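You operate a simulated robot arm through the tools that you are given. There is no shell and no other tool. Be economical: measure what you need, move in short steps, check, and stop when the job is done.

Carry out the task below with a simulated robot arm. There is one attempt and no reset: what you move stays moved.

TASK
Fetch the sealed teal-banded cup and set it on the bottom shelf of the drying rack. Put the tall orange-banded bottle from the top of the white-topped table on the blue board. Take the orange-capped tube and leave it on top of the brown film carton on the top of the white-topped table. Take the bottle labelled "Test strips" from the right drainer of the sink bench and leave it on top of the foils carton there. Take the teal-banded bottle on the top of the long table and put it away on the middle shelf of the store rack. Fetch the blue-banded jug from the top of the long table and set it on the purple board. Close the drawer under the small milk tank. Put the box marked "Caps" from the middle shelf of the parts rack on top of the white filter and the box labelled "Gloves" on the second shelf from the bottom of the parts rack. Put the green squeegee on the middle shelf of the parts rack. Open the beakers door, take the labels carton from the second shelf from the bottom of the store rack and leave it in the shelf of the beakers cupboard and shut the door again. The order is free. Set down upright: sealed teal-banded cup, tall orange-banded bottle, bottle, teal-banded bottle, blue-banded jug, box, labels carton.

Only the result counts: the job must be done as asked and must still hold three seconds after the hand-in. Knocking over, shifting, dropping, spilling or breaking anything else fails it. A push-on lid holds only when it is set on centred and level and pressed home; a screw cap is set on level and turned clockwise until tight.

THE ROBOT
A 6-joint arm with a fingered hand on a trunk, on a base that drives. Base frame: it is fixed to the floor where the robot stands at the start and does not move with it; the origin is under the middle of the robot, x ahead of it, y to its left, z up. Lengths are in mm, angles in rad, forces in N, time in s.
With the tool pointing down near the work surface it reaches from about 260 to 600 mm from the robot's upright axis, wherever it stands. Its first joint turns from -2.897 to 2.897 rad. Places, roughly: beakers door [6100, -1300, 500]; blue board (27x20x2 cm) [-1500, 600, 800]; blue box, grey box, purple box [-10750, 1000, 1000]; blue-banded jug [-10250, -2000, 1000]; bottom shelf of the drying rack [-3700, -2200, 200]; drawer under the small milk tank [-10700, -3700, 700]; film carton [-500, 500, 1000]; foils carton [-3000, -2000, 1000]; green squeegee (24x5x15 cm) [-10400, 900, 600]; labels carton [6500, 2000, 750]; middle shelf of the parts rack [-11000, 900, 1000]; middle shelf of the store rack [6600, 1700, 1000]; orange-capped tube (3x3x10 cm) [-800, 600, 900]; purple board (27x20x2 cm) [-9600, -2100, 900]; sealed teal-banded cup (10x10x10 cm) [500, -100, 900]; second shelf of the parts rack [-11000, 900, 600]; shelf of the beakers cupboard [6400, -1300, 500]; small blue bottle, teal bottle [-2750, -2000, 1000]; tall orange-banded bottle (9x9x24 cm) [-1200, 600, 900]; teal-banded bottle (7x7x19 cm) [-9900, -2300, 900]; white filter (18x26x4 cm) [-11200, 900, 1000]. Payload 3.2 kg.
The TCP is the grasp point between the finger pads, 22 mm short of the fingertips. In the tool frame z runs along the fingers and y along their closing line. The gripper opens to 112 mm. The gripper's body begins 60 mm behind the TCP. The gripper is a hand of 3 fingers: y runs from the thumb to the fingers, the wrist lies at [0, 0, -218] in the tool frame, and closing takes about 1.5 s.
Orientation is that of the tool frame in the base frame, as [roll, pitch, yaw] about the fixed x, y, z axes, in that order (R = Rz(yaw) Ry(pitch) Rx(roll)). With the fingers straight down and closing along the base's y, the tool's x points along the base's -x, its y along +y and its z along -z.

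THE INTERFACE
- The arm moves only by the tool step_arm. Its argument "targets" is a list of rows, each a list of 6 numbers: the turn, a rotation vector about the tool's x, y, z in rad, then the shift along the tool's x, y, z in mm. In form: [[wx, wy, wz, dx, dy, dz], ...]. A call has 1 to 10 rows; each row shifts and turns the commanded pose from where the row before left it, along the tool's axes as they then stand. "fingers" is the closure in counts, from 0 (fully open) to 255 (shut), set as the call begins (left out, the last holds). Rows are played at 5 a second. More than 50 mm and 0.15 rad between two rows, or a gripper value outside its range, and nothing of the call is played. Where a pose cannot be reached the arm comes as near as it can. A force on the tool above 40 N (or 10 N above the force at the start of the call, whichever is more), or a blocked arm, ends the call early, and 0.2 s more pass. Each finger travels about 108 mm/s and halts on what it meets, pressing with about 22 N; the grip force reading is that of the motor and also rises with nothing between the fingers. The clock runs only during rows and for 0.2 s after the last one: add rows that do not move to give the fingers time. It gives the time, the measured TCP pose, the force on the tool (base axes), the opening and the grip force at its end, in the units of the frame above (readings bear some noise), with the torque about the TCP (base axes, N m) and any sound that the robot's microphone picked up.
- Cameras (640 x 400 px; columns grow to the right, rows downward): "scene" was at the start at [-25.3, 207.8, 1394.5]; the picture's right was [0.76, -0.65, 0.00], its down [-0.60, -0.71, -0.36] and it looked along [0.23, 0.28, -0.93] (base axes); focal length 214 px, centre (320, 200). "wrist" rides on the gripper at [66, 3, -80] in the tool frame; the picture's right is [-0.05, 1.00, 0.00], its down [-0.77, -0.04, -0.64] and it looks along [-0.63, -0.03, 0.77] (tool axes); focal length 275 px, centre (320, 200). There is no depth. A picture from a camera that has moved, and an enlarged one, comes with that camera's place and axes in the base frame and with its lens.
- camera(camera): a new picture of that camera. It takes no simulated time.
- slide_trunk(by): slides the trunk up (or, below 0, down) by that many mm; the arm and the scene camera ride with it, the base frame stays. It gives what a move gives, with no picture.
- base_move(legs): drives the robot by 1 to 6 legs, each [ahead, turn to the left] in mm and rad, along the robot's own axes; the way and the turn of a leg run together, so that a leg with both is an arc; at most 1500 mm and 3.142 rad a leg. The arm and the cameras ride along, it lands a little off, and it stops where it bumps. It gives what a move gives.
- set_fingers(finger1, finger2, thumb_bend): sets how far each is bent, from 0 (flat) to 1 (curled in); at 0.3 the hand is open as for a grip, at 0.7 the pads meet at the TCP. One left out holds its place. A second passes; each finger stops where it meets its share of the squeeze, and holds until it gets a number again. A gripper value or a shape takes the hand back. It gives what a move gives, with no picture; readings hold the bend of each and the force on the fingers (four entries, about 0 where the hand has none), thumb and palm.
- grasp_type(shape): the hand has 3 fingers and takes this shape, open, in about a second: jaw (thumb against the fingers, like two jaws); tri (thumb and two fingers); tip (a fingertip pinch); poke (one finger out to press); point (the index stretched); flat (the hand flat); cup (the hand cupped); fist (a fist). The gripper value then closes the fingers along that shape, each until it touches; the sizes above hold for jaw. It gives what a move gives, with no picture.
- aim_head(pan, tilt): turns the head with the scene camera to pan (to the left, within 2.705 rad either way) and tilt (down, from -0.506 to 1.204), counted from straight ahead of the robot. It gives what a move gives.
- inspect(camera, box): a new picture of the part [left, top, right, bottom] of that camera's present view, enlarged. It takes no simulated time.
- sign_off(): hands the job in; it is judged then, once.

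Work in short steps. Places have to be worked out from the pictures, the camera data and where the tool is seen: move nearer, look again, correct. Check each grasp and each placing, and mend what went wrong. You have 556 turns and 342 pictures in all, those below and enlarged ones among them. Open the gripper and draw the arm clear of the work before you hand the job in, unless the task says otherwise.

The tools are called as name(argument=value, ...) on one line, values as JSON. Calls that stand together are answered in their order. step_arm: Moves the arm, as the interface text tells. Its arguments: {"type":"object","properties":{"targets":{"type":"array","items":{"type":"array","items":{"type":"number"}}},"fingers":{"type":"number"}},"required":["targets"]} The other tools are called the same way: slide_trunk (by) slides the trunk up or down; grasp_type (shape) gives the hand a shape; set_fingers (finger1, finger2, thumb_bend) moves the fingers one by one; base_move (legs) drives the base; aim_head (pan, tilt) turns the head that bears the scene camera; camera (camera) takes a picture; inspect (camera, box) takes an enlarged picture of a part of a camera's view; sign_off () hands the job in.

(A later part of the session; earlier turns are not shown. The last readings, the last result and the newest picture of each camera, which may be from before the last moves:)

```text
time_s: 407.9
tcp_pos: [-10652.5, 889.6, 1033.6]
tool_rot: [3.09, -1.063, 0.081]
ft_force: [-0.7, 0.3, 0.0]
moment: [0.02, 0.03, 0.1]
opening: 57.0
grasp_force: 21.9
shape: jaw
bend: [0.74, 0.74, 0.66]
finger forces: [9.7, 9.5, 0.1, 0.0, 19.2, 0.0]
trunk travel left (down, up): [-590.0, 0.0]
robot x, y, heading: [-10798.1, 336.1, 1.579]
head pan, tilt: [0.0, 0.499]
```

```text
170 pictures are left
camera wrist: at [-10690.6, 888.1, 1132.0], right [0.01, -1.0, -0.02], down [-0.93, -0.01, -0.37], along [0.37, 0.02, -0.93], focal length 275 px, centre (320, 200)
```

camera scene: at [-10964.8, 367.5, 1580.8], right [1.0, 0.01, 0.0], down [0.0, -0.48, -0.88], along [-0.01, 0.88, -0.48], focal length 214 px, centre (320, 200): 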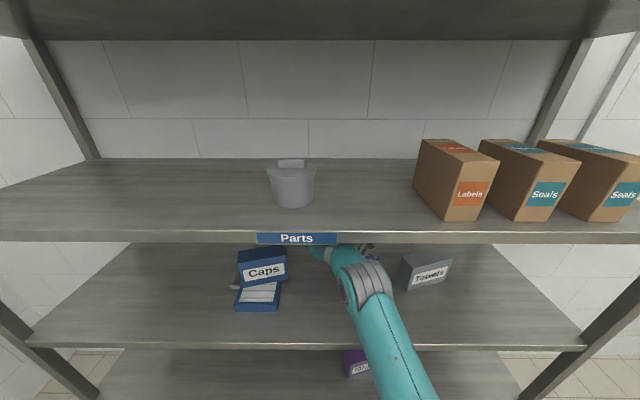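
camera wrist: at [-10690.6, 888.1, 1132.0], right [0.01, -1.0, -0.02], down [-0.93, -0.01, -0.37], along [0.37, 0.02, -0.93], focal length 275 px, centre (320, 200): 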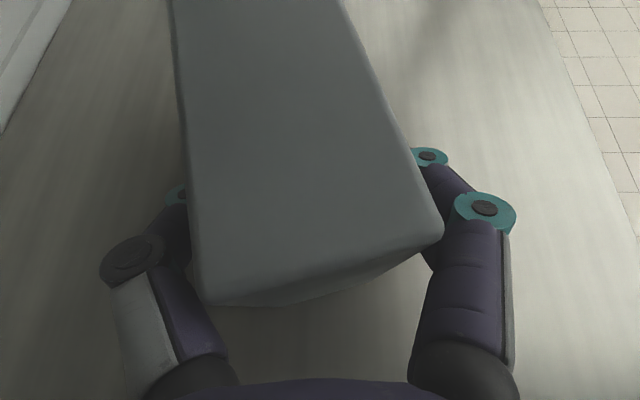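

Gripped but still at an angle. Lift 6 mm, retract 60 in y, and rotate the hand −0.28 about vertical to square it.

step_arm(targets=[[0, 0, 0, 5.2, 0, -2.9], [0, 0, 0, 0, 30, 0], [0, 0, 0, 0, 30, 0], [-0.122, 0.003, 0.067, 0, 0, 0], [-0.122, 0.003, 0.067, 0, 0, 0], [0, 0, 0, 0, 0, 0]])

camera(camera="wrist")

inspect(camera="scene", box=[300, 200, 500, 325])

```text
time_s: 409.3
tcp_pos: [-10650.6, 830.2, 1042.8]
tool_rot: [3.091, -1.076, -0.198]
ft_force: [0.6, -0.7, -2.8]
moment: [-0.03, 0.1, 0.02]
opening: 55.6
grasp_force: 22.3
shape: jaw
bend: [0.74, 0.74, 0.66]
finger forces: [10.6, 9.9, 0.0, 0.0, 20.5, 0.1]
trunk travel left (down, up): [-590.0, 0.0]
robot x, y, heading: [-10796.1, 340.1, 1.582]
head pan, tilt: [0.0, 0.499]
```

```text
169 pictures are left
camera wrist: at [-10688.5, 840.0, 1139.5], right [-0.26, -0.96, -0.02], down [-0.89, 0.25, -0.38], along [0.37, -0.08, -0.93], focal length 275 px, centre (320, 200)
```

wrist: 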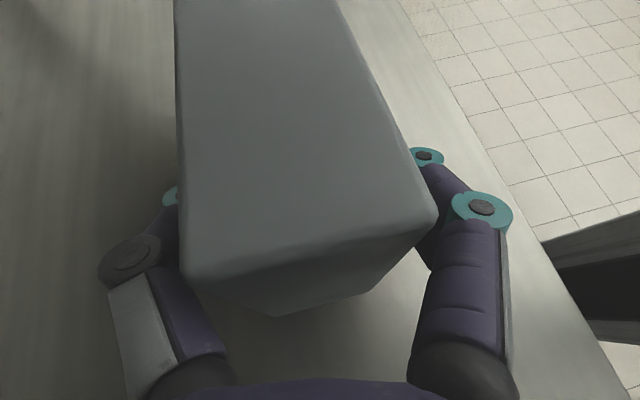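

```text
3.20 times, centred on (400, 262) of scene
camera zoom: at [-10964.6, 366.3, 1581.2], right [1.0, 0.01, 0.0], down [0.0, -0.48, -0.88], along [-0.01, 0.88, -0.48], focal length 686 px, centre (64, 0)
```

zoom: 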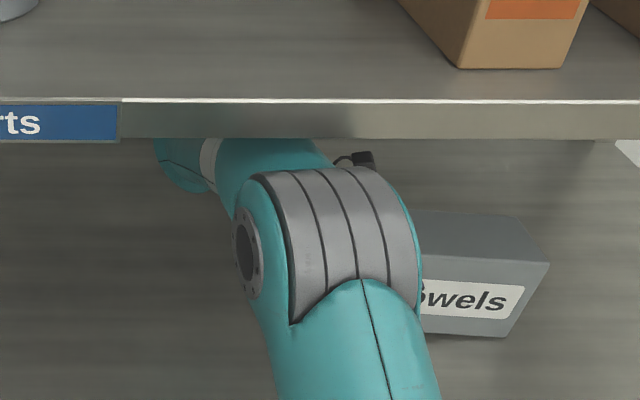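

Box is now parallel to x (−0.02 rad) with its left end at x≈-10683, centre y≈847 – matching its original place. Lower, release, withdraw.

step_arm(targets=[[0, 0, 0, -4.3, 0, 2.4], [0, 0, 0, -3.5, 0, 1.9], [0, 0, 0, 0, 0, 0]])

step_arm(targets=[[0, 0, 0, 0, 0, 0], [0, 0, 0, 0, 0, 0], [0, 0, 0, 0, 0, 0], [0, 0, 0, 0, 0, 0], [0, 0, 0, 0, 0, 0]], fingers=0)

step_arm(targets=[[0, 0, 0, 0, 0, -25], [0, 0, 0, 0, 0, -35], [0, 0, 0, 0, 0, -40], [0, 0, 0, 0, 0, 0]])

camera(camera="wrist")

```text
time_s: 410.1
tcp_pos: [-10650.9, 829.7, 1034.1]
tool_rot: [3.091, -1.078, -0.198]
ft_force: [0.2, 1.4, 3.7]
moment: [-0.01, -0.06, 0.05]
opening: 55.6
grasp_force: 21.5
shape: jaw
bend: [0.74, 0.74, 0.66]
finger forces: [10.0, 9.9, 0.1, 0.1, 21.3, 0.0]
trunk travel left (down, up): [-590.0, 0.0]
robot x, y, heading: [-10797.3, 334.8, 1.576]
head pan, tilt: [0.0, 0.499]
```

```text
time_s: 411.3
tcp_pos: [-10650.2, 830.9, 1033.2]
tool_rot: [3.091, -1.076, -0.195]
ft_force: [0.1, 0.1, -0.5]
moment: [-0.04, 0.0, 0.05]
opening: 112.0
grasp_force: 0.1
shape: jaw
bend: [0.3, 0.3, 0.3]
finger forces: [0.1, 0.0, 0.0, 0.0, 0.1, 0.0]
trunk travel left (down, up): [-590.0, 0.0]
robot x, y, heading: [-10794.8, 335.4, 1.578]
head pan, tilt: [0.0, 0.499]
```

```text
time_s: 412.3
tcp_pos: [-10696.0, 833.9, 1063.1]
tool_rot: [3.105, -1.081, -0.194]
ft_force: [0.7, 0.3, 0.8]
moment: [0.01, -0.01, -0.02]
opening: 112.0
grasp_force: 0.1
shape: jaw
bend: [0.3, 0.3, 0.3]
finger forces: [0.1, 0.0, 0.0, 0.1, 0.0, 0.0]
out of reach, approached as far as the arm can: row 2, 3
trunk travel left (down, up): [-590.0, 0.0]
robot x, y, heading: [-10796.0, 335.0, 1.58]
head pan, tilt: [0.0, 0.499]
```

```text
167 pictures are left
camera wrist: at [-10735.6, 843.0, 1161.0], right [-0.25, -0.97, -0.02], down [-0.89, 0.24, -0.38], along [0.38, -0.07, -0.92], focal length 275 px, centre (320, 200)
```

wrist: 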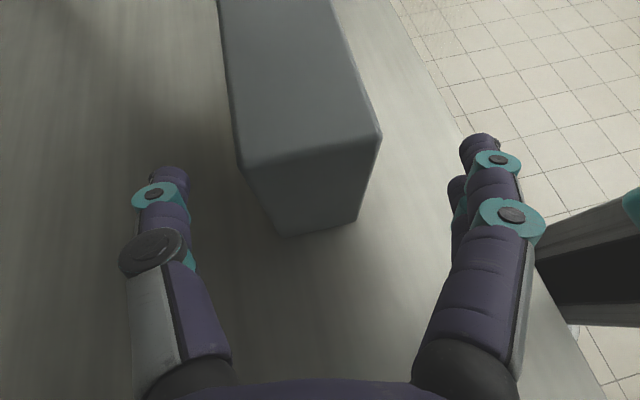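

Move the hand clear in −x before backing out.

step_arm(targets=[[0, 0, 0, -9, 5, -17], [0, 0, 0, -9, 5, -17], [0, 0, 0, -9, 5, -17], [0, 0, 0, 0, 0, 0]])

camera(camera="wrist")

```text
time_s: 413.3
tcp_pos: [-10707.6, 815.6, 1045.1]
tool_rot: [3.097, -1.079, -0.194]
ft_force: [0.0, 0.3, 0.2]
moment: [-0.03, -0.03, -0.03]
opening: 112.2
grasp_force: 0.0
shape: jaw
bend: [0.3, 0.3, 0.3]
finger forces: [0.1, 0.0, 0.0, 0.0, 0.0, 0.1]
out of reach, approached as far as the arm can: row 1, 2, 3
trunk travel left (down, up): [-590.0, 0.0]
robot x, y, heading: [-10800.3, 338.1, 1.579]
head pan, tilt: [0.0, 0.499]
```

```text
166 pictures are left
camera wrist: at [-10746.3, 823.5, 1142.6], right [-0.25, -0.97, -0.02], down [-0.89, 0.24, -0.38], along [0.37, -0.08, -0.93], focal length 275 px, centre (320, 200)
```

wrist: 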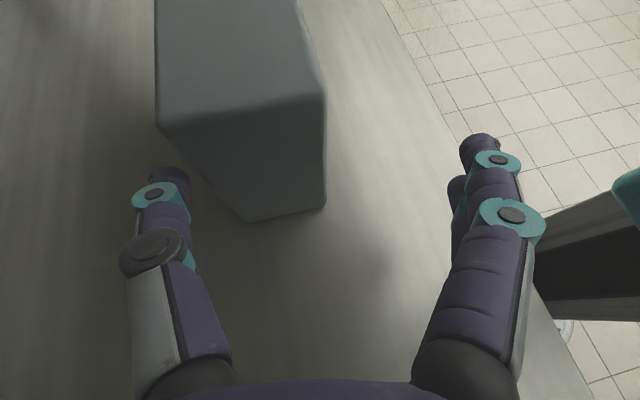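

Yaw the hand back (+0.28) which frees the reach, then move −x.

step_arm(targets=[[0.122, -0.003, -0.065, 0, 0, 0], [0.122, -0.003, -0.065, 0, 0, 0], [0, 0, 0, -10, 0, -18], [0, 0, 0, -10, 0, -18], [0, 0, 0, 0, 0, 0]])

camera(camera="wrist")

```text
time_s: 414.5
tcp_pos: [-10732.3, 818.0, 1036.5]
tool_rot: [3.058, -1.054, 0.106]
ft_force: [0.4, -0.6, 0.3]
moment: [0.02, 0.01, 0.01]
opening: 112.1
grasp_force: 0.1
shape: jaw
bend: [0.3, 0.3, 0.3]
finger forces: [0.0, 0.0, 0.0, 0.1, 0.0, 0.0]
trunk travel left (down, up): [-590.0, 0.0]
robot x, y, heading: [-10799.4, 338.2, 1.572]
head pan, tilt: [0.0, 0.499]
```

```text
165 pictures are left
camera wrist: at [-10768.3, 818.5, 1134.2], right [0.01, -1.0, 0.0], down [-0.93, -0.01, -0.36], along [0.36, 0.0, -0.93], focal length 275 px, centre (320, 200)
```

wrist: 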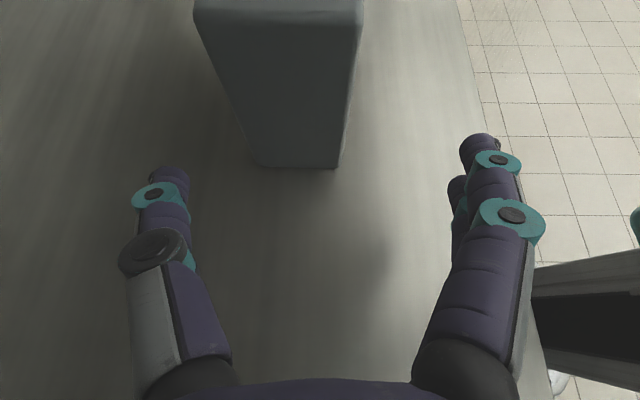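

Towels: left end x=-10678, centre y=835 (original ≈-10686, 851). Regrip centred at y=851 to finish the correction.

step_arm(targets=[[0, 0, 0, 0, -33, 0], [0, 0, 0, 12.2, 0, 21.8], [0, 0, 0, 12.2, 0, 21.8], [0, 0, 0, 12.2, 0, 21.8], [0, 0, 0, 0, 0, 0]])

step_arm(targets=[[0, 0, 0, 0, 0, 0], [0, 0, 0, 0, 0, 0], [0, 0, 0, 0, 0, 0], [0, 0, 0, 0, 0, 0], [0, 0, 0, 0, 0, 0], [0, 0, 0, 0, 0, 0], [0, 0, 0, 0, 0, 0]], fingers=255)

camera(camera="wrist")

```text
time_s: 415.7
tcp_pos: [-10692.5, 842.4, 1043.2]
tool_rot: [3.07, -1.082, 0.106]
ft_force: [-0.5, 0.1, -0.3]
moment: [-0.01, 0.0, -0.02]
opening: 111.9
grasp_force: 0.0
shape: jaw
bend: [0.3, 0.3, 0.3]
finger forces: [0.0, 0.0, 0.0, 0.1, 0.0, 0.0]
trunk travel left (down, up): [-590.0, 0.0]
robot x, y, heading: [-10795.3, 334.2, 1.579]
head pan, tilt: [0.0, 0.499]
```

```text
time_s: 416.2
tcp_pos: [-10656.5, 838.9, 1032.1]
tool_rot: [3.046, -1.041, 0.136]
ft_force: [0.1, 0.7, -0.3]
moment: [0.0, -0.02, -0.05]
opening: 12.6
grasp_force: 13.9
shape: jaw
bend: [0.76, 0.75, 0.74]
finger forces: [0.0, 0.1, 0.0, 0.0, 0.0, 0.0]
trunk travel left (down, up): [-590.0, 0.0]
robot x, y, heading: [-10796.3, 333.4, 1.591]
head pan, tilt: [0.0, 0.499]
stopped in row 2: the arm was blocked; the commanded pose is now the measured one
```

```text
164 pictures are left
camera wrist: at [-10693.3, 838.3, 1130.7], right [0.03, -1.0, 0.01], down [-0.94, -0.03, -0.35], along [0.35, 0.0, -0.94], focal length 275 px, centre (320, 200)
```

wrist: 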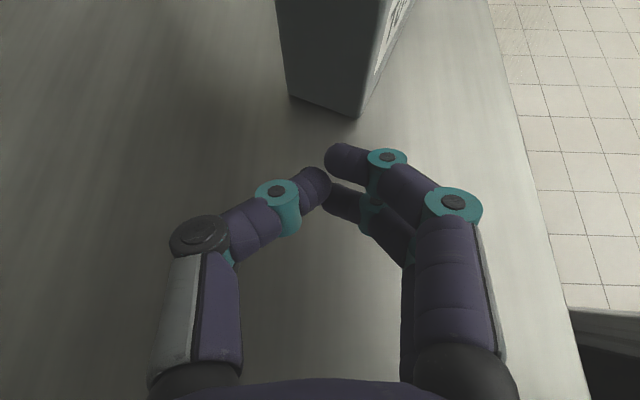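

The elbow had been rubbing the shelf above, the motion lagged and Towels got pushed right (left end now ≈(-10560,838), rotated −0.33). Back the base 60 mm for a lower elbow, reopen, and re-approach more carefully.

base_move(legs=[[-60, 0]])

step_arm(targets=[[0, 0, 0, 0, -25, 0], [0, 0, 0, 0, -25, 0], [0, 0, 0, 0, 0, 0], [0, 0, 0, 0, 0, 0], [0, 0, 0, 0, 0, 0]], fingers=0)

camera(camera="wrist")

camera(camera="scene")

```text
time_s: 416.9
tcp_pos: [-10567.3, 838.4, 1008.7]
tool_rot: [3.067, -0.954, 0.122]
ft_force: [0.5, -0.7, 0.3]
moment: [0.03, -0.02, 0.02]
opening: 0.1
grasp_force: 22.2
shape: jaw
bend: [0.72, 0.7, 0.74]
finger forces: [0.0, 0.0, 0.0, 0.0, 0.0, 0.0]
trunk travel left (down, up): [-590.0, 0.0]
robot x, y, heading: [-10798.2, 330.1, 1.601]
head pan, tilt: [0.0, 0.499]
stopped in leg 1: the robot was blocked; the commanded pose is now the measured one
```

```text
time_s: 418.1
tcp_pos: [-10580.0, 889.8, 1006.4]
tool_rot: [3.067, -0.961, 0.123]
ft_force: [-0.5, -1.0, -0.1]
moment: [0.03, -0.03, 0.02]
opening: 111.7
grasp_force: 0.1
shape: jaw
bend: [0.3, 0.3, 0.3]
finger forces: [0.1, 0.0, 0.0, 0.0, 0.0, 0.0]
trunk travel left (down, up): [-590.0, 0.0]
robot x, y, heading: [-10797.0, 329.5, 1.601]
head pan, tilt: [0.0, 0.499]
```

```text
163 pictures are left
camera wrist: at [-10608.3, 889.0, 1107.8], right [0.04, -1.0, 0.0], down [-0.96, -0.04, -0.27], along [0.27, 0.01, -0.96], focal length 275 px, centre (320, 200)
```

wrist: 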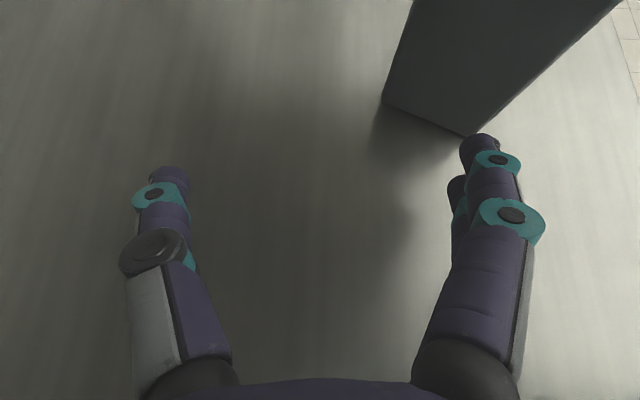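

```text
162 pictures are left
camera scene: at [-10965.9, 354.2, 1580.7], right [1.0, 0.03, 0.0], down [0.01, -0.48, -0.88], along [-0.02, 0.88, -0.48], focal length 214 px, centre (320, 200)
```

scene: 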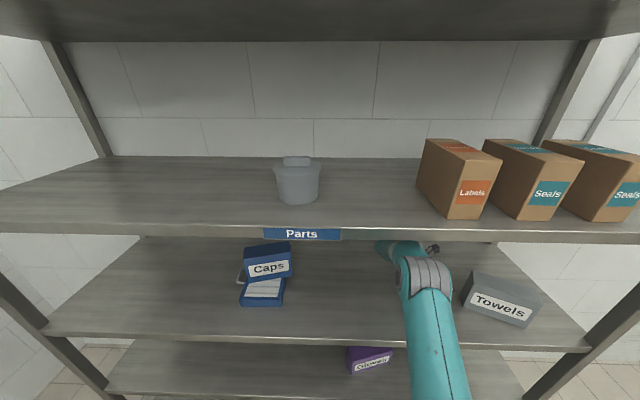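

The elbow had hooked behind the upper shelf's lip; now it's lower again. Back the base out a little and verify it moves.

base_move(legs=[[-50, 0]])

camera(camera="wrist")

inspect(camera="scene", box=[340, 190, 600, 350])

```text
time_s: 419.1
tcp_pos: [-10577.7, 837.9, 1007.4]
tool_rot: [3.068, -0.961, 0.12]
ft_force: [0.3, -0.2, 0.0]
moment: [0.03, 0.02, 0.04]
opening: 112.0
grasp_force: 0.2
shape: jaw
bend: [0.3, 0.3, 0.3]
finger forces: [0.0, 0.0, 0.0, 0.0, 0.1, 0.0]
trunk travel left (down, up): [-590.0, 0.0]
robot x, y, heading: [-10798.9, 279.2, 1.601]
head pan, tilt: [0.0, 0.499]
```

```text
161 pictures are left
camera wrist: at [-10605.8, 837.9, 1108.3], right [0.04, -1.0, 0.0], down [-0.96, -0.03, -0.27], along [0.27, 0.01, -0.96], focal length 275 px, centre (320, 200)
```

wrist: 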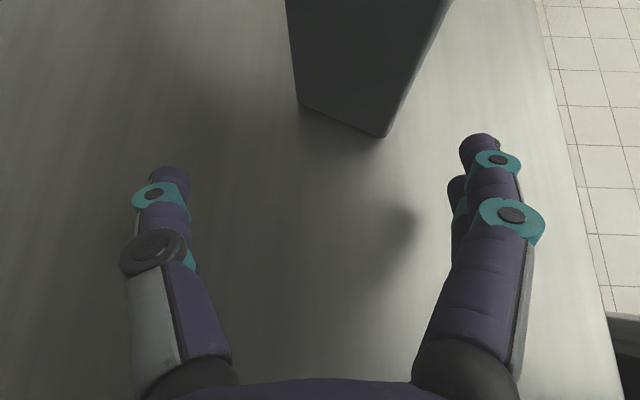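

```text
2.46 times, centred on (470, 270) of scene
camera zoom: at [-10963.6, 302.9, 1580.9], right [1.0, 0.03, 0.0], down [0.01, -0.48, -0.88], along [-0.02, 0.88, -0.48], focal length 528 px, centre (-49, 28)
```

zoom: 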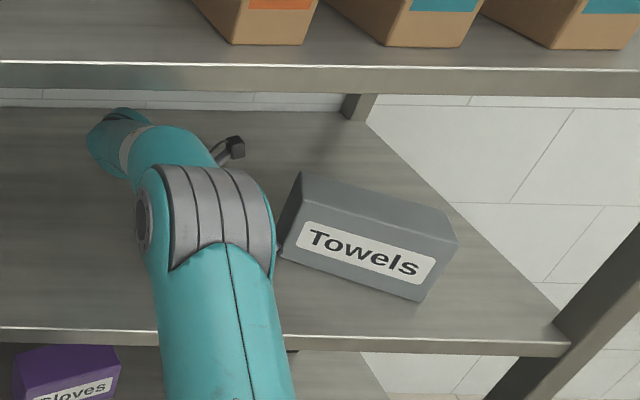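

Towels' left end centre ≈(-10516,828), axis (0.92,-0.39). Approach to grip it.

step_arm(targets=[[0, 0, 0, 16.6, 5.9, 16.2], [0, 0, 0, 16.6, 5.9, 16.2], [0, 0, 0, 16.6, 5.9, 16.2], [0, 0, 0, 16.6, 5.9, 16.2], [0, 0, 0, 0, 0, 0], [0, 0, 0, 0, 0, 0]])

camera(camera="wrist")

```text
time_s: 420.4
tcp_pos: [-10486.6, 822.4, 1025.0]
tool_rot: [3.068, -0.961, 0.125]
ft_force: [0.0, -0.4, 0.4]
moment: [0.01, -0.03, -0.02]
opening: 111.9
grasp_force: 0.1
shape: jaw
bend: [0.3, 0.3, 0.3]
finger forces: [0.3, 0.0, 0.0, 0.0, 0.1, 0.0]
trunk travel left (down, up): [-590.0, 0.0]
robot x, y, heading: [-10794.3, 279.6, 1.601]
head pan, tilt: [0.0, 0.499]
```

```text
159 pictures are left
camera wrist: at [-10514.5, 821.6, 1126.0], right [0.04, -1.0, 0.0], down [-0.96, -0.04, -0.27], along [0.27, 0.01, -0.96], focal length 275 px, centre (320, 200)
```

wrist: 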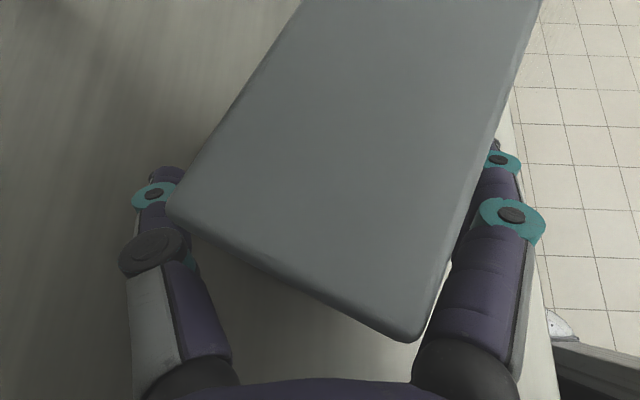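

Positioned around the end. Close.

step_arm(targets=[[0, 0, 0, 0, 0, 0], [0, 0, 0, 0, 0, 0], [0, 0, 0, 0, 0, 0], [0, 0, 0, 0, 0, 0], [0, 0, 0, 0, 0, 0], [0, 0, 0, 0, 0, 0], [0, 0, 0, 0, 0, 0], [0, 0, 0, 0, 0, 0]], fingers=255)

camera(camera="wrist")

```text
time_s: 422.2
tcp_pos: [-10486.0, 821.8, 1024.6]
tool_rot: [3.066, -0.962, 0.124]
ft_force: [0.2, 0.0, -0.1]
moment: [0.01, -0.04, -0.06]
opening: 62.9
grasp_force: 22.4
shape: jaw
bend: [0.62, 0.7, 0.74]
finger forces: [11.0, 9.5, 0.0, 0.0, 20.5, 0.0]
trunk travel left (down, up): [-590.0, 0.0]
robot x, y, heading: [-10793.2, 279.3, 1.599]
head pan, tilt: [0.0, 0.499]
```

```text
158 pictures are left
camera wrist: at [-10514.5, 821.7, 1125.9], right [0.04, -1.0, 0.0], down [-0.96, -0.04, -0.27], along [0.27, 0.01, -0.96], focal length 275 px, centre (320, 200)
```

wrist: 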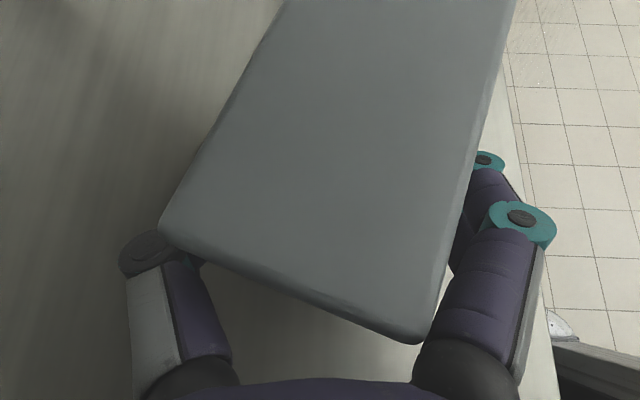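

Gripped (box at −0.33 rad). Lift 10, rotate +0.333, and carry it back to its original place.

step_arm(targets=[[0, 0, 0, 8.1, 0, -5.7], [0.0902, 0, -0.0628, 0, 0, 0], [0.0902, 0, -0.0628, 0, 0, 0], [0.0902, 0, -0.0628, 0, 0, 0], [0, 0, 0, -20.8, -21.8, -30], [0, 0, 0, -20.8, -21.8, -30], [0, 0, 0, -20.8, -21.8, -30], [0, 0, 0, -20.8, -21.8, -30], [0, 0, 0, 0, 0, 0]])

camera(camera="wrist")

inspect(camera="scene", box=[240, 190, 500, 350])

```text
time_s: 424.2
tcp_pos: [-10653.9, 847.6, 1034.3]
tool_rot: [3.071, -0.949, 0.447]
ft_force: [0.2, -0.8, -1.5]
moment: [0.03, 0.01, 0.03]
opening: 61.9
grasp_force: 21.9
shape: jaw
bend: [0.63, 0.7, 0.73]
finger forces: [9.1, 9.6, 0.0, 0.1, 18.4, 0.0]
trunk travel left (down, up): [-590.0, 0.0]
robot x, y, heading: [-10797.1, 280.0, 1.6]
head pan, tilt: [0.0, 0.499]
```

```text
157 pictures are left
camera wrist: at [-10678.6, 838.4, 1135.4], right [0.36, -0.93, 0.0], down [-0.9, -0.35, -0.26], along [0.24, 0.09, -0.97], focal length 275 px, centre (320, 200)
```

wrist: 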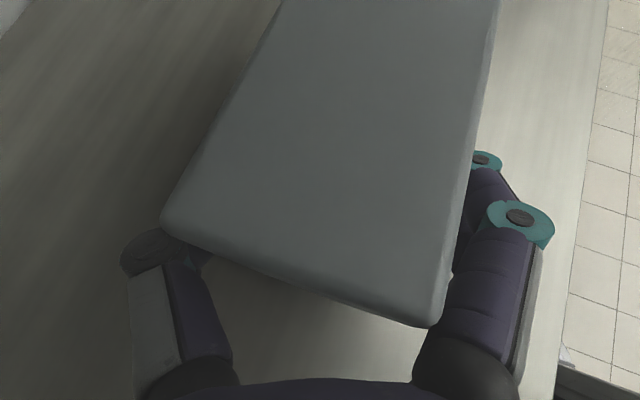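

```text
2.46 times, centred on (370, 270) of scene
camera zoom: at [-10963.4, 304.4, 1580.9], right [1.0, 0.03, 0.0], down [0.01, -0.48, -0.88], along [-0.02, 0.88, -0.48], focal length 528 px, centre (197, 28)
```

zoom: 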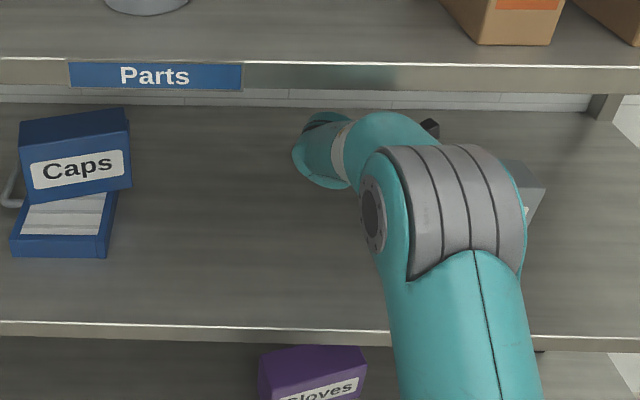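

Square (0.04 rad), left end x≈-10681, centre y≈844. Fine-shift (-5,+6), lower, release.

step_arm(targets=[[0, 0, 0, -1.4, -7.4, -2], [0, 0, 0, -4.5, 0, 3.2], [0, 0, 0, -4.5, 0, 3.2], [0, 0, 0, 0, 0, 0]])

step_arm(targets=[[0, 0, 0, 0, 0, 0], [0, 0, 0, 0, 0, 0], [0, 0, 0, 0, 0, 0], [0, 0, 0, 0, 0, 0], [0, 0, 0, 0, 0, 0]], fingers=0)

step_arm(targets=[[0, 0, 0, 0, 0, -25], [0, 0, 0, 0, 0, -30], [0, 0, 0, 0, 0, -30], [0, 0, 0, 0, 0, 0], [0, 0, 0, 0, 0, 0]])

camera(camera="wrist")

```text
time_s: 425.2
tcp_pos: [-10657.0, 851.0, 1023.9]
tool_rot: [3.074, -0.951, 0.449]
ft_force: [-1.3, -0.7, 10.0]
moment: [0.31, -0.56, -0.05]
opening: 61.0
grasp_force: 21.6
shape: jaw
bend: [0.64, 0.7, 0.73]
finger forces: [15.4, 8.7, 0.1, 0.0, 21.9, 0.1]
trunk travel left (down, up): [-590.0, 0.0]
robot x, y, heading: [-10792.1, 280.2, 1.599]
head pan, tilt: [0.0, 0.499]
```

```text
time_s: 426.4
tcp_pos: [-10657.4, 853.4, 1022.6]
tool_rot: [3.072, -0.948, 0.448]
ft_force: [-0.9, 0.3, 0.2]
moment: [0.04, 0.0, 0.02]
opening: 111.8
grasp_force: 0.1
shape: jaw
bend: [0.3, 0.3, 0.3]
finger forces: [0.3, 0.1, 0.0, 0.0, 0.0, 0.1]
trunk travel left (down, up): [-590.0, 0.0]
robot x, y, heading: [-10796.4, 281.2, 1.603]
head pan, tilt: [0.0, 0.499]
```

```text
time_s: 427.6
tcp_pos: [-10724.3, 828.1, 1072.0]
tool_rot: [3.072, -0.947, 0.448]
ft_force: [0.7, 0.3, 0.4]
moment: [-0.01, 0.02, 0.0]
opening: 111.9
grasp_force: 0.1
shape: jaw
bend: [0.3, 0.3, 0.3]
finger forces: [0.1, 0.1, 0.0, 0.0, 0.0, 0.0]
trunk travel left (down, up): [-590.0, 0.0]
robot x, y, heading: [-10791.3, 277.0, 1.596]
head pan, tilt: [0.0, 0.499]
```

```text
155 pictures are left
camera wrist: at [-10748.6, 819.0, 1172.7], right [0.36, -0.93, 0.0], down [-0.9, -0.35, -0.26], along [0.24, 0.09, -0.97], focal length 275 px, centre (320, 200)
```

wrist: 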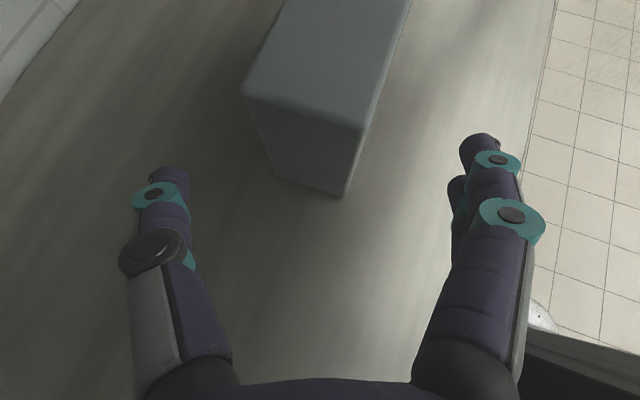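

Towels is back (left end (-10690), front y 823). Back out fully.

base_move(legs=[[-460, 0]])

aim_head(pan=0.0, tilt=0.5)

camera(camera="scene")

```text
time_s: 430.4
tcp_pos: [-10709.1, 370.2, 1071.1]
tool_rot: [3.072, -0.949, 0.446]
ft_force: [-0.4, -0.3, -1.0]
moment: [-0.01, 0.02, 0.01]
opening: 111.9
grasp_force: 0.0
shape: jaw
bend: [0.3, 0.3, 0.3]
finger forces: [0.0, 0.1, 0.0, 0.0, 0.0, 0.0]
trunk travel left (down, up): [-590.0, 0.0]
robot x, y, heading: [-10784.0, -178.6, 1.594]
head pan, tilt: [0.0, 0.499]
```

```text
time_s: 431.0
tcp_pos: [-10709.0, 371.6, 1070.5]
tool_rot: [3.071, -0.947, 0.446]
ft_force: [-0.1, -0.5, 0.6]
moment: [-0.04, 0.04, -0.03]
opening: 112.3
grasp_force: 0.1
shape: jaw
bend: [0.3, 0.3, 0.3]
finger forces: [0.0, 0.0, 0.1, 0.1, 0.0, 0.0]
trunk travel left (down, up): [-590.0, 0.0]
robot x, y, heading: [-10787.8, -174.4, 1.596]
head pan, tilt: [0.0, 0.499]
```

```text
154 pictures are left
camera scene: at [-10952.0, -151.6, 1580.8], right [1.0, 0.02, 0.0], down [0.01, -0.48, -0.88], along [-0.02, 0.88, -0.48], focal length 214 px, centre (320, 200)
```

scene: 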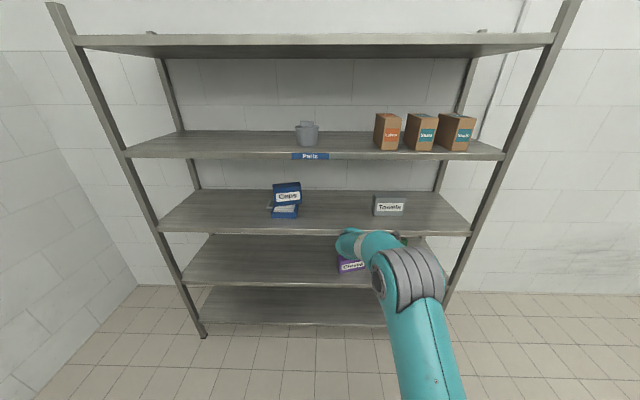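

Now the squeegee. Turn the tool to point forward (+y) with slight down pitch, then lower the trunk.

step_arm(targets=[[0.1092, 0.0055, -0.0784, 0, 0, 0], [0.1092, 0.0055, -0.0784, 0, 0, 0], [0.1092, 0.0055, -0.0784, 0, 0, 0], [0.1092, 0.0055, -0.0784, 0, 0, 0], [0.1092, 0.0055, -0.0784, 0, 0, 0], [0.1092, 0.0055, -0.0784, 0, 0, 0], [0.1092, 0.0055, -0.0784, 0, 0, 0], [0.1092, 0.0055, -0.0784, 0, 0, 0], [0.1092, 0.0055, -0.0784, 0, 0, 0], [0, 0, 0, 0, 0, 0]])

step_arm(targets=[[0, 0.12, 0, 0, 0, 15], [0, 0.12, 0, 0, 0, 15], [0, 0.12, 0, 0, 0, 15], [0, 0, 0, 0, 0, 0]])

base_move(legs=[[0, -1.59], [350, 0], [0, 1.566]])

slide_trunk(by=-340)

camera(camera="wrist")

camera(camera="scene")

```text
time_s: 433.2
tcp_pos: [-10708.8, 370.9, 1071.0]
tool_rot: [3.069, -0.949, 1.656]
ft_force: [-0.4, 0.5, 0.2]
moment: [-0.02, 0.03, -0.01]
opening: 112.2
grasp_force: 0.1
shape: jaw
bend: [0.3, 0.3, 0.3]
finger forces: [0.0, 0.0, 0.1, 0.1, 0.0, 0.1]
trunk travel left (down, up): [-590.0, 0.0]
robot x, y, heading: [-10785.9, -178.9, 1.59]
head pan, tilt: [0.0, 0.499]
```

```text
time_s: 434.2
tcp_pos: [-10708.2, 410.1, 1049.1]
tool_rot: [2.979, -1.308, 1.757]
ft_force: [-0.3, -0.3, -0.5]
moment: [0.01, 0.0, -0.01]
opening: 111.9
grasp_force: 0.1
shape: jaw
bend: [0.3, 0.3, 0.3]
finger forces: [0.0, 0.0, 0.0, 0.0, 0.1, 0.0]
trunk travel left (down, up): [-590.0, 0.0]
robot x, y, heading: [-10783.0, -177.9, 1.595]
head pan, tilt: [0.0, 0.499]
```

```text
time_s: 444.2
tcp_pos: [-10349.5, 412.9, 1050.3]
tool_rot: [2.981, -1.308, 1.742]
ft_force: [-0.4, 0.3, 0.5]
moment: [-0.01, -0.01, 0.0]
opening: 112.1
grasp_force: 0.0
shape: jaw
bend: [0.3, 0.3, 0.3]
finger forces: [0.2, 0.0, 0.1, 0.1, 0.0, 0.0]
trunk travel left (down, up): [-590.0, 0.0]
robot x, y, heading: [-10429.8, -174.3, 1.576]
head pan, tilt: [0.0, 0.499]
```

```text
time_s: 447.5
tcp_pos: [-10348.7, 411.2, 709.2]
tool_rot: [2.981, -1.306, 1.742]
ft_force: [0.6, -0.1, -1.2]
moment: [0.02, -0.02, 0.02]
opening: 112.2
grasp_force: 0.0
shape: jaw
bend: [0.3, 0.3, 0.3]
finger forces: [0.1, 0.1, 0.1, 0.0, 0.0, 0.0]
trunk travel left (down, up): [-250.0, 340.0]
robot x, y, heading: [-10432.3, -172.6, 1.576]
head pan, tilt: [0.0, 0.499]
```

```text
153 pictures are left
camera wrist: at [-10348.6, 352.2, 795.1], right [1.0, 0.0, 0.0], down [0.0, -0.81, -0.58], along [0.0, 0.58, -0.81], focal length 275 px, centre (320, 200)
```

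wrist: 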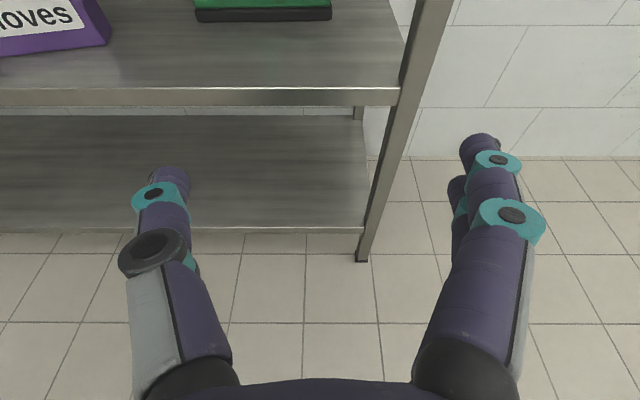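

```text
152 pictures are left
camera scene: at [-10598.7, -146.1, 1240.9], right [1.0, 0.01, 0.0], down [0.0, -0.48, -0.88], along [-0.01, 0.88, -0.48], focal length 214 px, centre (320, 200)
```

scene: 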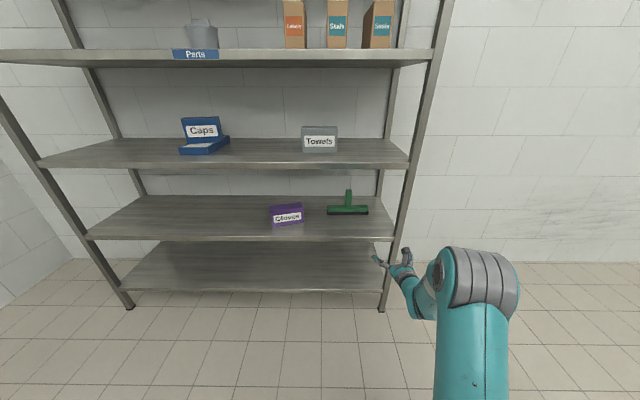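

Squeegee centre ≈(-10450, 945), handle z≈615–713. Align laterally, extend the arm 105, lower trunk 37, then drive in partway.

step_arm(targets=[[0, 0, 0, 8.7, -33.7, 33.8], [0, 0, 0, 8.7, -33.7, 33.8], [0, 0, 0, 8.7, -33.7, 33.8], [0, 0, 0, 0, 0, 0]])

slide_trunk(by=-37)

base_move(legs=[[320, 0]])

camera(camera="wrist")

```text
time_s: 448.5
tcp_pos: [-10451.7, 515.7, 704.8]
tool_rot: [2.981, -1.306, 1.742]
ft_force: [-0.6, -0.2, 0.0]
moment: [0.01, -0.02, 0.0]
opening: 111.9
grasp_force: 0.0
shape: jaw
bend: [0.3, 0.3, 0.3]
finger forces: [0.0, 0.0, 0.0, 0.0, 0.0, 0.1]
trunk travel left (down, up): [-250.0, 340.0]
robot x, y, heading: [-10429.8, -175.3, 1.586]
head pan, tilt: [0.0, 0.499]
```

```text
time_s: 449.3
tcp_pos: [-10451.2, 516.2, 668.6]
tool_rot: [2.981, -1.309, 1.742]
ft_force: [0.3, -0.1, -0.1]
moment: [-0.01, -0.04, -0.01]
opening: 112.0
grasp_force: 0.0
shape: jaw
bend: [0.3, 0.3, 0.3]
finger forces: [0.0, 0.0, 0.1, 0.0, 0.0, 0.1]
trunk travel left (down, up): [-213.0, 377.0]
robot x, y, heading: [-10433.4, -170.9, 1.579]
head pan, tilt: [0.0, 0.499]
```

```text
time_s: 451.4
tcp_pos: [-10454.7, 832.9, 668.1]
tool_rot: [2.98, -1.305, 1.744]
ft_force: [-0.4, -0.5, 0.0]
moment: [0.01, -0.01, 0.0]
opening: 112.1
grasp_force: 0.0
shape: jaw
bend: [0.3, 0.3, 0.3]
finger forces: [0.1, 0.0, 0.0, 0.1, 0.1, 0.0]
trunk travel left (down, up): [-213.0, 377.0]
robot x, y, heading: [-10434.3, 145.0, 1.581]
head pan, tilt: [0.0, 0.499]
```

```text
151 pictures are left
camera wrist: at [-10454.1, 773.0, 753.4], right [1.0, 0.0, 0.0], down [0.0, -0.81, -0.58], along [0.0, 0.58, -0.81], focal length 275 px, centre (320, 200)
```

wrist: 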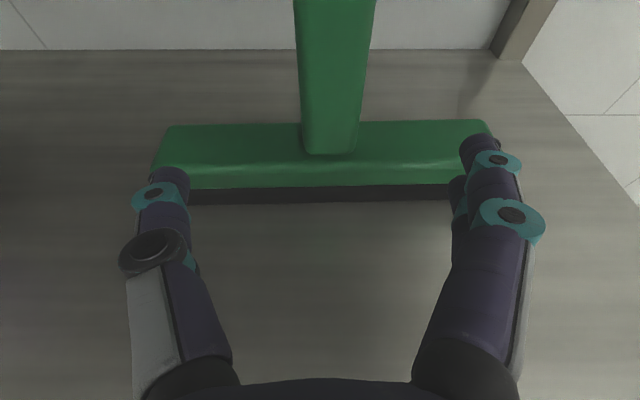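

Handle is centred (offset +8 mm). Shift, drive 86 forward, and close on the handle.

step_arm(targets=[[0, 0, 0, 6, 8, 0], [0, 0, 0, 0, 0, 0]])

base_move(legs=[[86, 0]])

camera(camera="wrist")

```text
time_s: 452.0
tcp_pos: [-10446.8, 835.6, 673.7]
tool_rot: [2.982, -1.306, 1.741]
ft_force: [-0.6, 0.1, -0.7]
moment: [0.04, -0.01, -0.02]
opening: 112.2
grasp_force: 0.1
shape: jaw
bend: [0.3, 0.3, 0.3]
finger forces: [0.1, 0.0, 0.0, 0.0, 0.0, 0.0]
trunk travel left (down, up): [-213.0, 377.0]
robot x, y, heading: [-10435.4, 139.3, 1.579]
head pan, tilt: [0.0, 0.499]
```

```text
time_s: 453.1
tcp_pos: [-10447.7, 920.3, 674.0]
tool_rot: [2.98, -1.307, 1.742]
ft_force: [0.3, -0.5, -0.4]
moment: [-0.01, 0.01, 0.0]
opening: 112.1
grasp_force: 0.1
shape: jaw
bend: [0.3, 0.3, 0.3]
finger forces: [0.0, 0.0, 0.0, 0.1, 0.0, 0.1]
trunk travel left (down, up): [-213.0, 377.0]
robot x, y, heading: [-10433.3, 230.9, 1.581]
head pan, tilt: [0.0, 0.499]
```

```text
150 pictures are left
camera wrist: at [-10447.1, 860.9, 759.3], right [1.0, 0.0, 0.0], down [0.0, -0.81, -0.58], along [0.0, 0.58, -0.81], focal length 275 px, centre (320, 200)
```

wrist: 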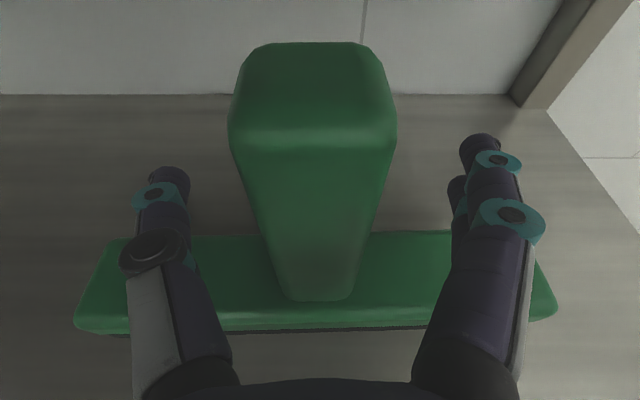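

step_arm(targets=[[0, 0, 0, 2.5, -2, 10], [0, 0, 0, 0, 0, 0]])

step_arm(targets=[[0, 0, 0, 0, 0, 0], [0, 0, 0, 0, 0, 0], [0, 0, 0, 0, 0, 0], [0, 0, 0, 0, 0, 0], [0, 0, 0, 0, 0, 0], [0, 0, 0, 0, 0, 0], [0, 0, 0, 0, 0, 0]], fingers=255)

slide_trunk(by=30)

camera(camera="wrist")

```text
time_s: 453.7
tcp_pos: [-10449.8, 932.1, 673.8]
tool_rot: [2.98, -1.305, 1.743]
ft_force: [0.5, -0.3, 0.2]
moment: [0.0, -0.04, 0.03]
opening: 112.1
grasp_force: 0.0
shape: jaw
bend: [0.3, 0.3, 0.3]
finger forces: [0.0, 0.0, 0.0, 0.0, 0.0, 0.0]
trunk travel left (down, up): [-213.0, 377.0]
robot x, y, heading: [-10437.5, 231.5, 1.582]
head pan, tilt: [0.0, 0.499]
```

```text
time_s: 455.3
tcp_pos: [-10449.6, 931.0, 673.5]
tool_rot: [2.981, -1.306, 1.743]
ft_force: [-0.2, 0.7, 0.6]
moment: [0.02, 0.06, -0.07]
opening: 9.8
grasp_force: 21.7
shape: jaw
bend: [0.73, 0.73, 0.77]
finger forces: [9.6, 8.6, 0.1, 0.0, 18.0, 0.0]
trunk travel left (down, up): [-213.0, 377.0]
robot x, y, heading: [-10437.9, 227.9, 1.581]
head pan, tilt: [0.0, 0.499]
```

```text
time_s: 456.1
tcp_pos: [-10449.5, 932.2, 704.4]
tool_rot: [2.977, -1.308, 1.741]
ft_force: [1.0, 0.6, 0.8]
moment: [-0.04, 0.02, 0.02]
opening: 5.0
grasp_force: 21.7
shape: jaw
bend: [0.73, 0.73, 0.74]
finger forces: [0.6, 0.0, 0.0, 0.0, 0.6, 0.0]
trunk travel left (down, up): [-243.0, 347.0]
robot x, y, heading: [-10436.2, 229.7, 1.58]
head pan, tilt: [0.0, 0.499]
```

```text
149 pictures are left
camera wrist: at [-10449.1, 871.5, 789.1], right [1.0, 0.0, 0.0], down [0.0, -0.81, -0.58], along [0.0, 0.58, -0.81], focal length 275 px, centre (320, 200)
```

wrist: 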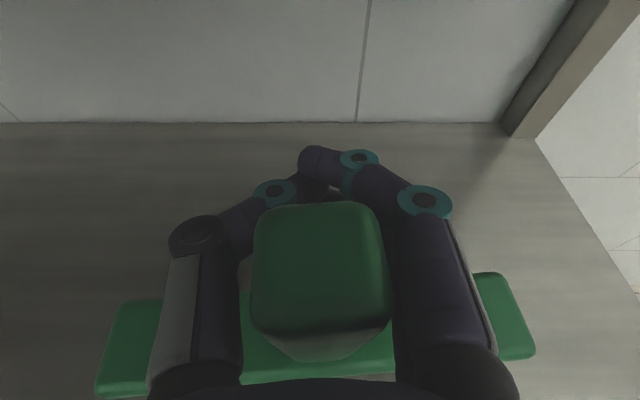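

The handle is ~25 mm nearer the palm than the TCP, so it slipped. Reopen, lower, retract 25 mm and regrip.

step_arm(targets=[[0, 0, 0, 0, 0, 0], [0, 0, 0, 0, 0, 0], [0, 0, 0, 0, 0, 0], [0, 0, 0, 0, 0, 0], [0, 0, 0, -3, 0, -12], [0, 0, 0, -3, 0, -12], [0, 0, 0, 0, 0, 0]], fingers=0)

slide_trunk(by=-28)

camera(camera="wrist")

```text
time_s: 457.7
tcp_pos: [-10449.4, 906.9, 702.9]
tool_rot: [2.979, -1.306, 1.742]
ft_force: [-0.1, 0.1, -1.2]
moment: [0.0, -0.01, 0.0]
opening: 112.2
grasp_force: 0.1
shape: jaw
bend: [0.3, 0.3, 0.3]
finger forces: [0.0, 0.0, 0.0, 0.1, 0.1, 0.0]
trunk travel left (down, up): [-243.0, 347.0]
robot x, y, heading: [-10435.8, 229.5, 1.58]
head pan, tilt: [0.0, 0.499]
```

```text
time_s: 458.4
tcp_pos: [-10448.8, 906.5, 675.5]
tool_rot: [2.982, -1.307, 1.742]
ft_force: [-0.8, -0.3, 0.4]
moment: [-0.01, -0.03, 0.0]
opening: 111.8
grasp_force: 0.0
shape: jaw
bend: [0.3, 0.3, 0.3]
finger forces: [0.0, 0.0, 0.0, 0.0, 0.0, 0.0]
trunk travel left (down, up): [-215.0, 375.0]
robot x, y, heading: [-10435.4, 229.2, 1.58]
head pan, tilt: [0.0, 0.499]
```

```text
148 pictures are left
camera wrist: at [-10448.9, 846.8, 761.0], right [1.0, 0.0, 0.0], down [0.0, -0.81, -0.58], along [0.0, 0.58, -0.81], focal length 275 px, centre (320, 200)
```

wrist: 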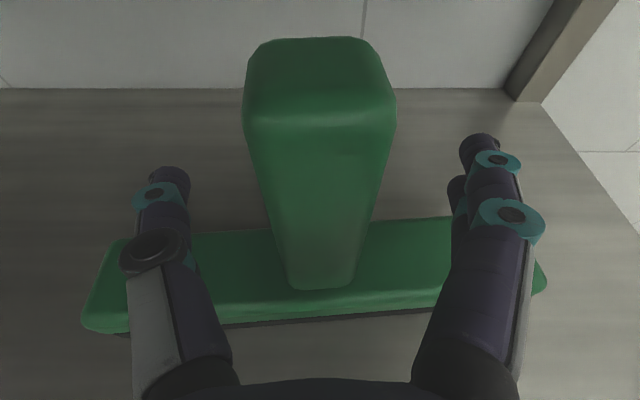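

Handle spans y≈891–927, TCP at 906: good. Close and lift.

step_arm(targets=[[0, 0, 0, 0, 0, 0], [0, 0, 0, 0, 0, 0], [0, 0, 0, 0, 0, 0], [0, 0, 0, 0, 0, 0], [0, 0, 0, 0, 0, 0], [0, 0, 0, 0, 0, 0], [0, 0, 0, 0, 0, 0]], fingers=255)

slide_trunk(by=30)

camera(camera="wrist")

```text
time_s: 460.0
tcp_pos: [-10449.2, 906.8, 676.1]
tool_rot: [2.979, -1.306, 1.742]
ft_force: [0.0, 0.8, 2.0]
moment: [0.01, 0.06, -0.06]
opening: 27.7
grasp_force: 22.3
shape: jaw
bend: [0.73, 0.74, 0.7]
finger forces: [8.2, 10.4, 0.0, 0.0, 18.9, 0.0]
trunk travel left (down, up): [-215.0, 375.0]
robot x, y, heading: [-10439.2, 226.6, 1.58]
head pan, tilt: [0.0, 0.499]
```

```text
time_s: 460.7
tcp_pos: [-10450.0, 907.2, 705.1]
tool_rot: [2.981, -1.306, 1.739]
ft_force: [-0.4, -0.2, -1.9]
moment: [-0.01, 0.0, 0.02]
opening: 22.0
grasp_force: 22.1
shape: jaw
bend: [0.77, 0.74, 0.76]
finger forces: [7.5, 9.6, 0.1, 0.0, 15.4, 0.1]
trunk travel left (down, up): [-245.0, 345.0]
robot x, y, heading: [-10438.9, 229.0, 1.584]
head pan, tilt: [0.0, 0.499]
```

```text
147 pictures are left
camera wrist: at [-10448.9, 847.0, 790.6], right [1.0, 0.0, 0.0], down [0.0, -0.81, -0.58], along [0.0, 0.58, -0.81], focal length 275 px, centre (320, 200)
```

wrist: 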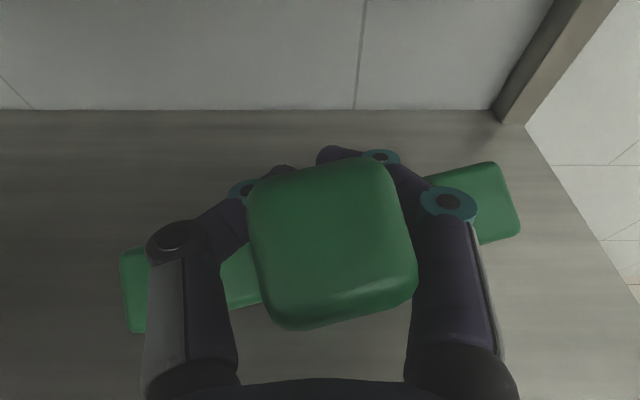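

Held (slightly yawed). Shift 35 left for post clearance, lift a bit more, back out, and raise to the middle shelf level.

step_arm(targets=[[0, 0, 0, 0, -35, 0], [0, 0, 0, 0, 0, 0]])

base_move(legs=[[-430, 0]])

slide_trunk(by=345)

camera(camera="wrist")

camera(camera="scene")

```text
time_s: 461.3
tcp_pos: [-10484.6, 907.7, 704.8]
tool_rot: [2.979, -1.305, 1.742]
ft_force: [0.4, 0.2, -2.6]
moment: [-0.04, 0.03, -0.03]
opening: 21.8
grasp_force: 22.0
shape: jaw
bend: [0.77, 0.74, 0.76]
finger forces: [7.4, 9.7, 0.1, 0.0, 15.7, 0.0]
trunk travel left (down, up): [-245.0, 345.0]
robot x, y, heading: [-10435.8, 228.5, 1.58]
head pan, tilt: [0.0, 0.499]
```

```text
time_s: 464.0
tcp_pos: [-10480.2, 476.2, 703.4]
tool_rot: [2.979, -1.306, 1.741]
ft_force: [-0.2, 0.5, -1.9]
moment: [-0.07, -0.01, 0.0]
opening: 21.7
grasp_force: 21.7
shape: jaw
bend: [0.77, 0.74, 0.76]
finger forces: [7.4, 9.6, 0.0, 0.0, 15.6, 0.0]
trunk travel left (down, up): [-245.0, 345.0]
robot x, y, heading: [-10434.2, -202.7, 1.577]
head pan, tilt: [0.0, 0.499]
```

```text
time_s: 467.4
tcp_pos: [-10480.1, 476.4, 1049.0]
tool_rot: [2.979, -1.306, 1.741]
ft_force: [-0.1, 0.2, -2.6]
moment: [-0.02, -0.04, 0.03]
opening: 21.8
grasp_force: 22.4
shape: jaw
bend: [0.77, 0.74, 0.76]
finger forces: [7.5, 9.4, 0.1, 0.0, 15.8, 0.0]
trunk travel left (down, up): [-590.0, 0.0]
robot x, y, heading: [-10429.3, -198.6, 1.581]
head pan, tilt: [0.0, 0.499]
```

```text
146 pictures are left
camera wrist: at [-10480.0, 416.0, 1134.4], right [1.0, 0.0, 0.0], down [0.0, -0.81, -0.58], along [0.0, 0.58, -0.81], focal length 275 px, centre (320, 200)
```

wrist: 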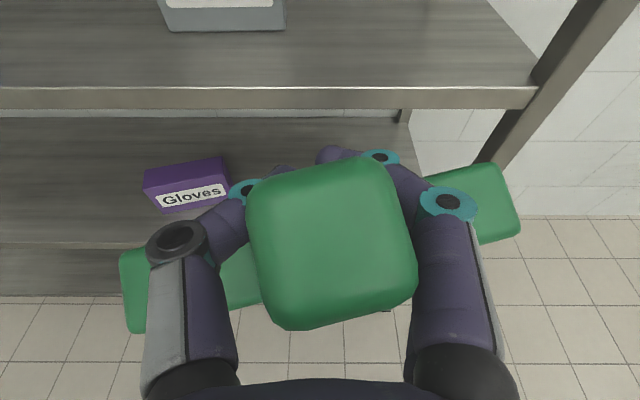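

```text
145 pictures are left
camera scene: at [-10598.5, -173.2, 1580.8], right [1.0, 0.01, 0.0], down [0.0, -0.48, -0.88], along [-0.01, 0.88, -0.48], focal length 214 px, centre (320, 200)
```

scene: 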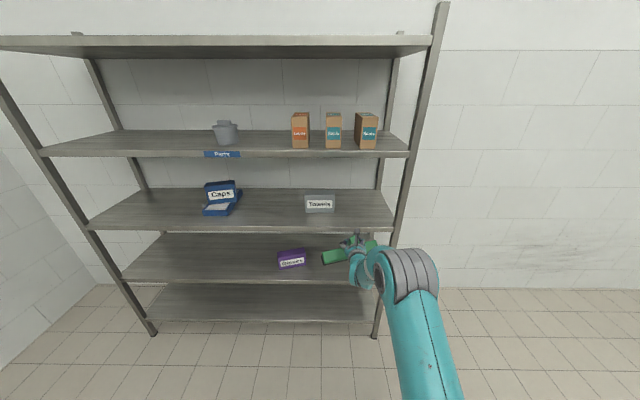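

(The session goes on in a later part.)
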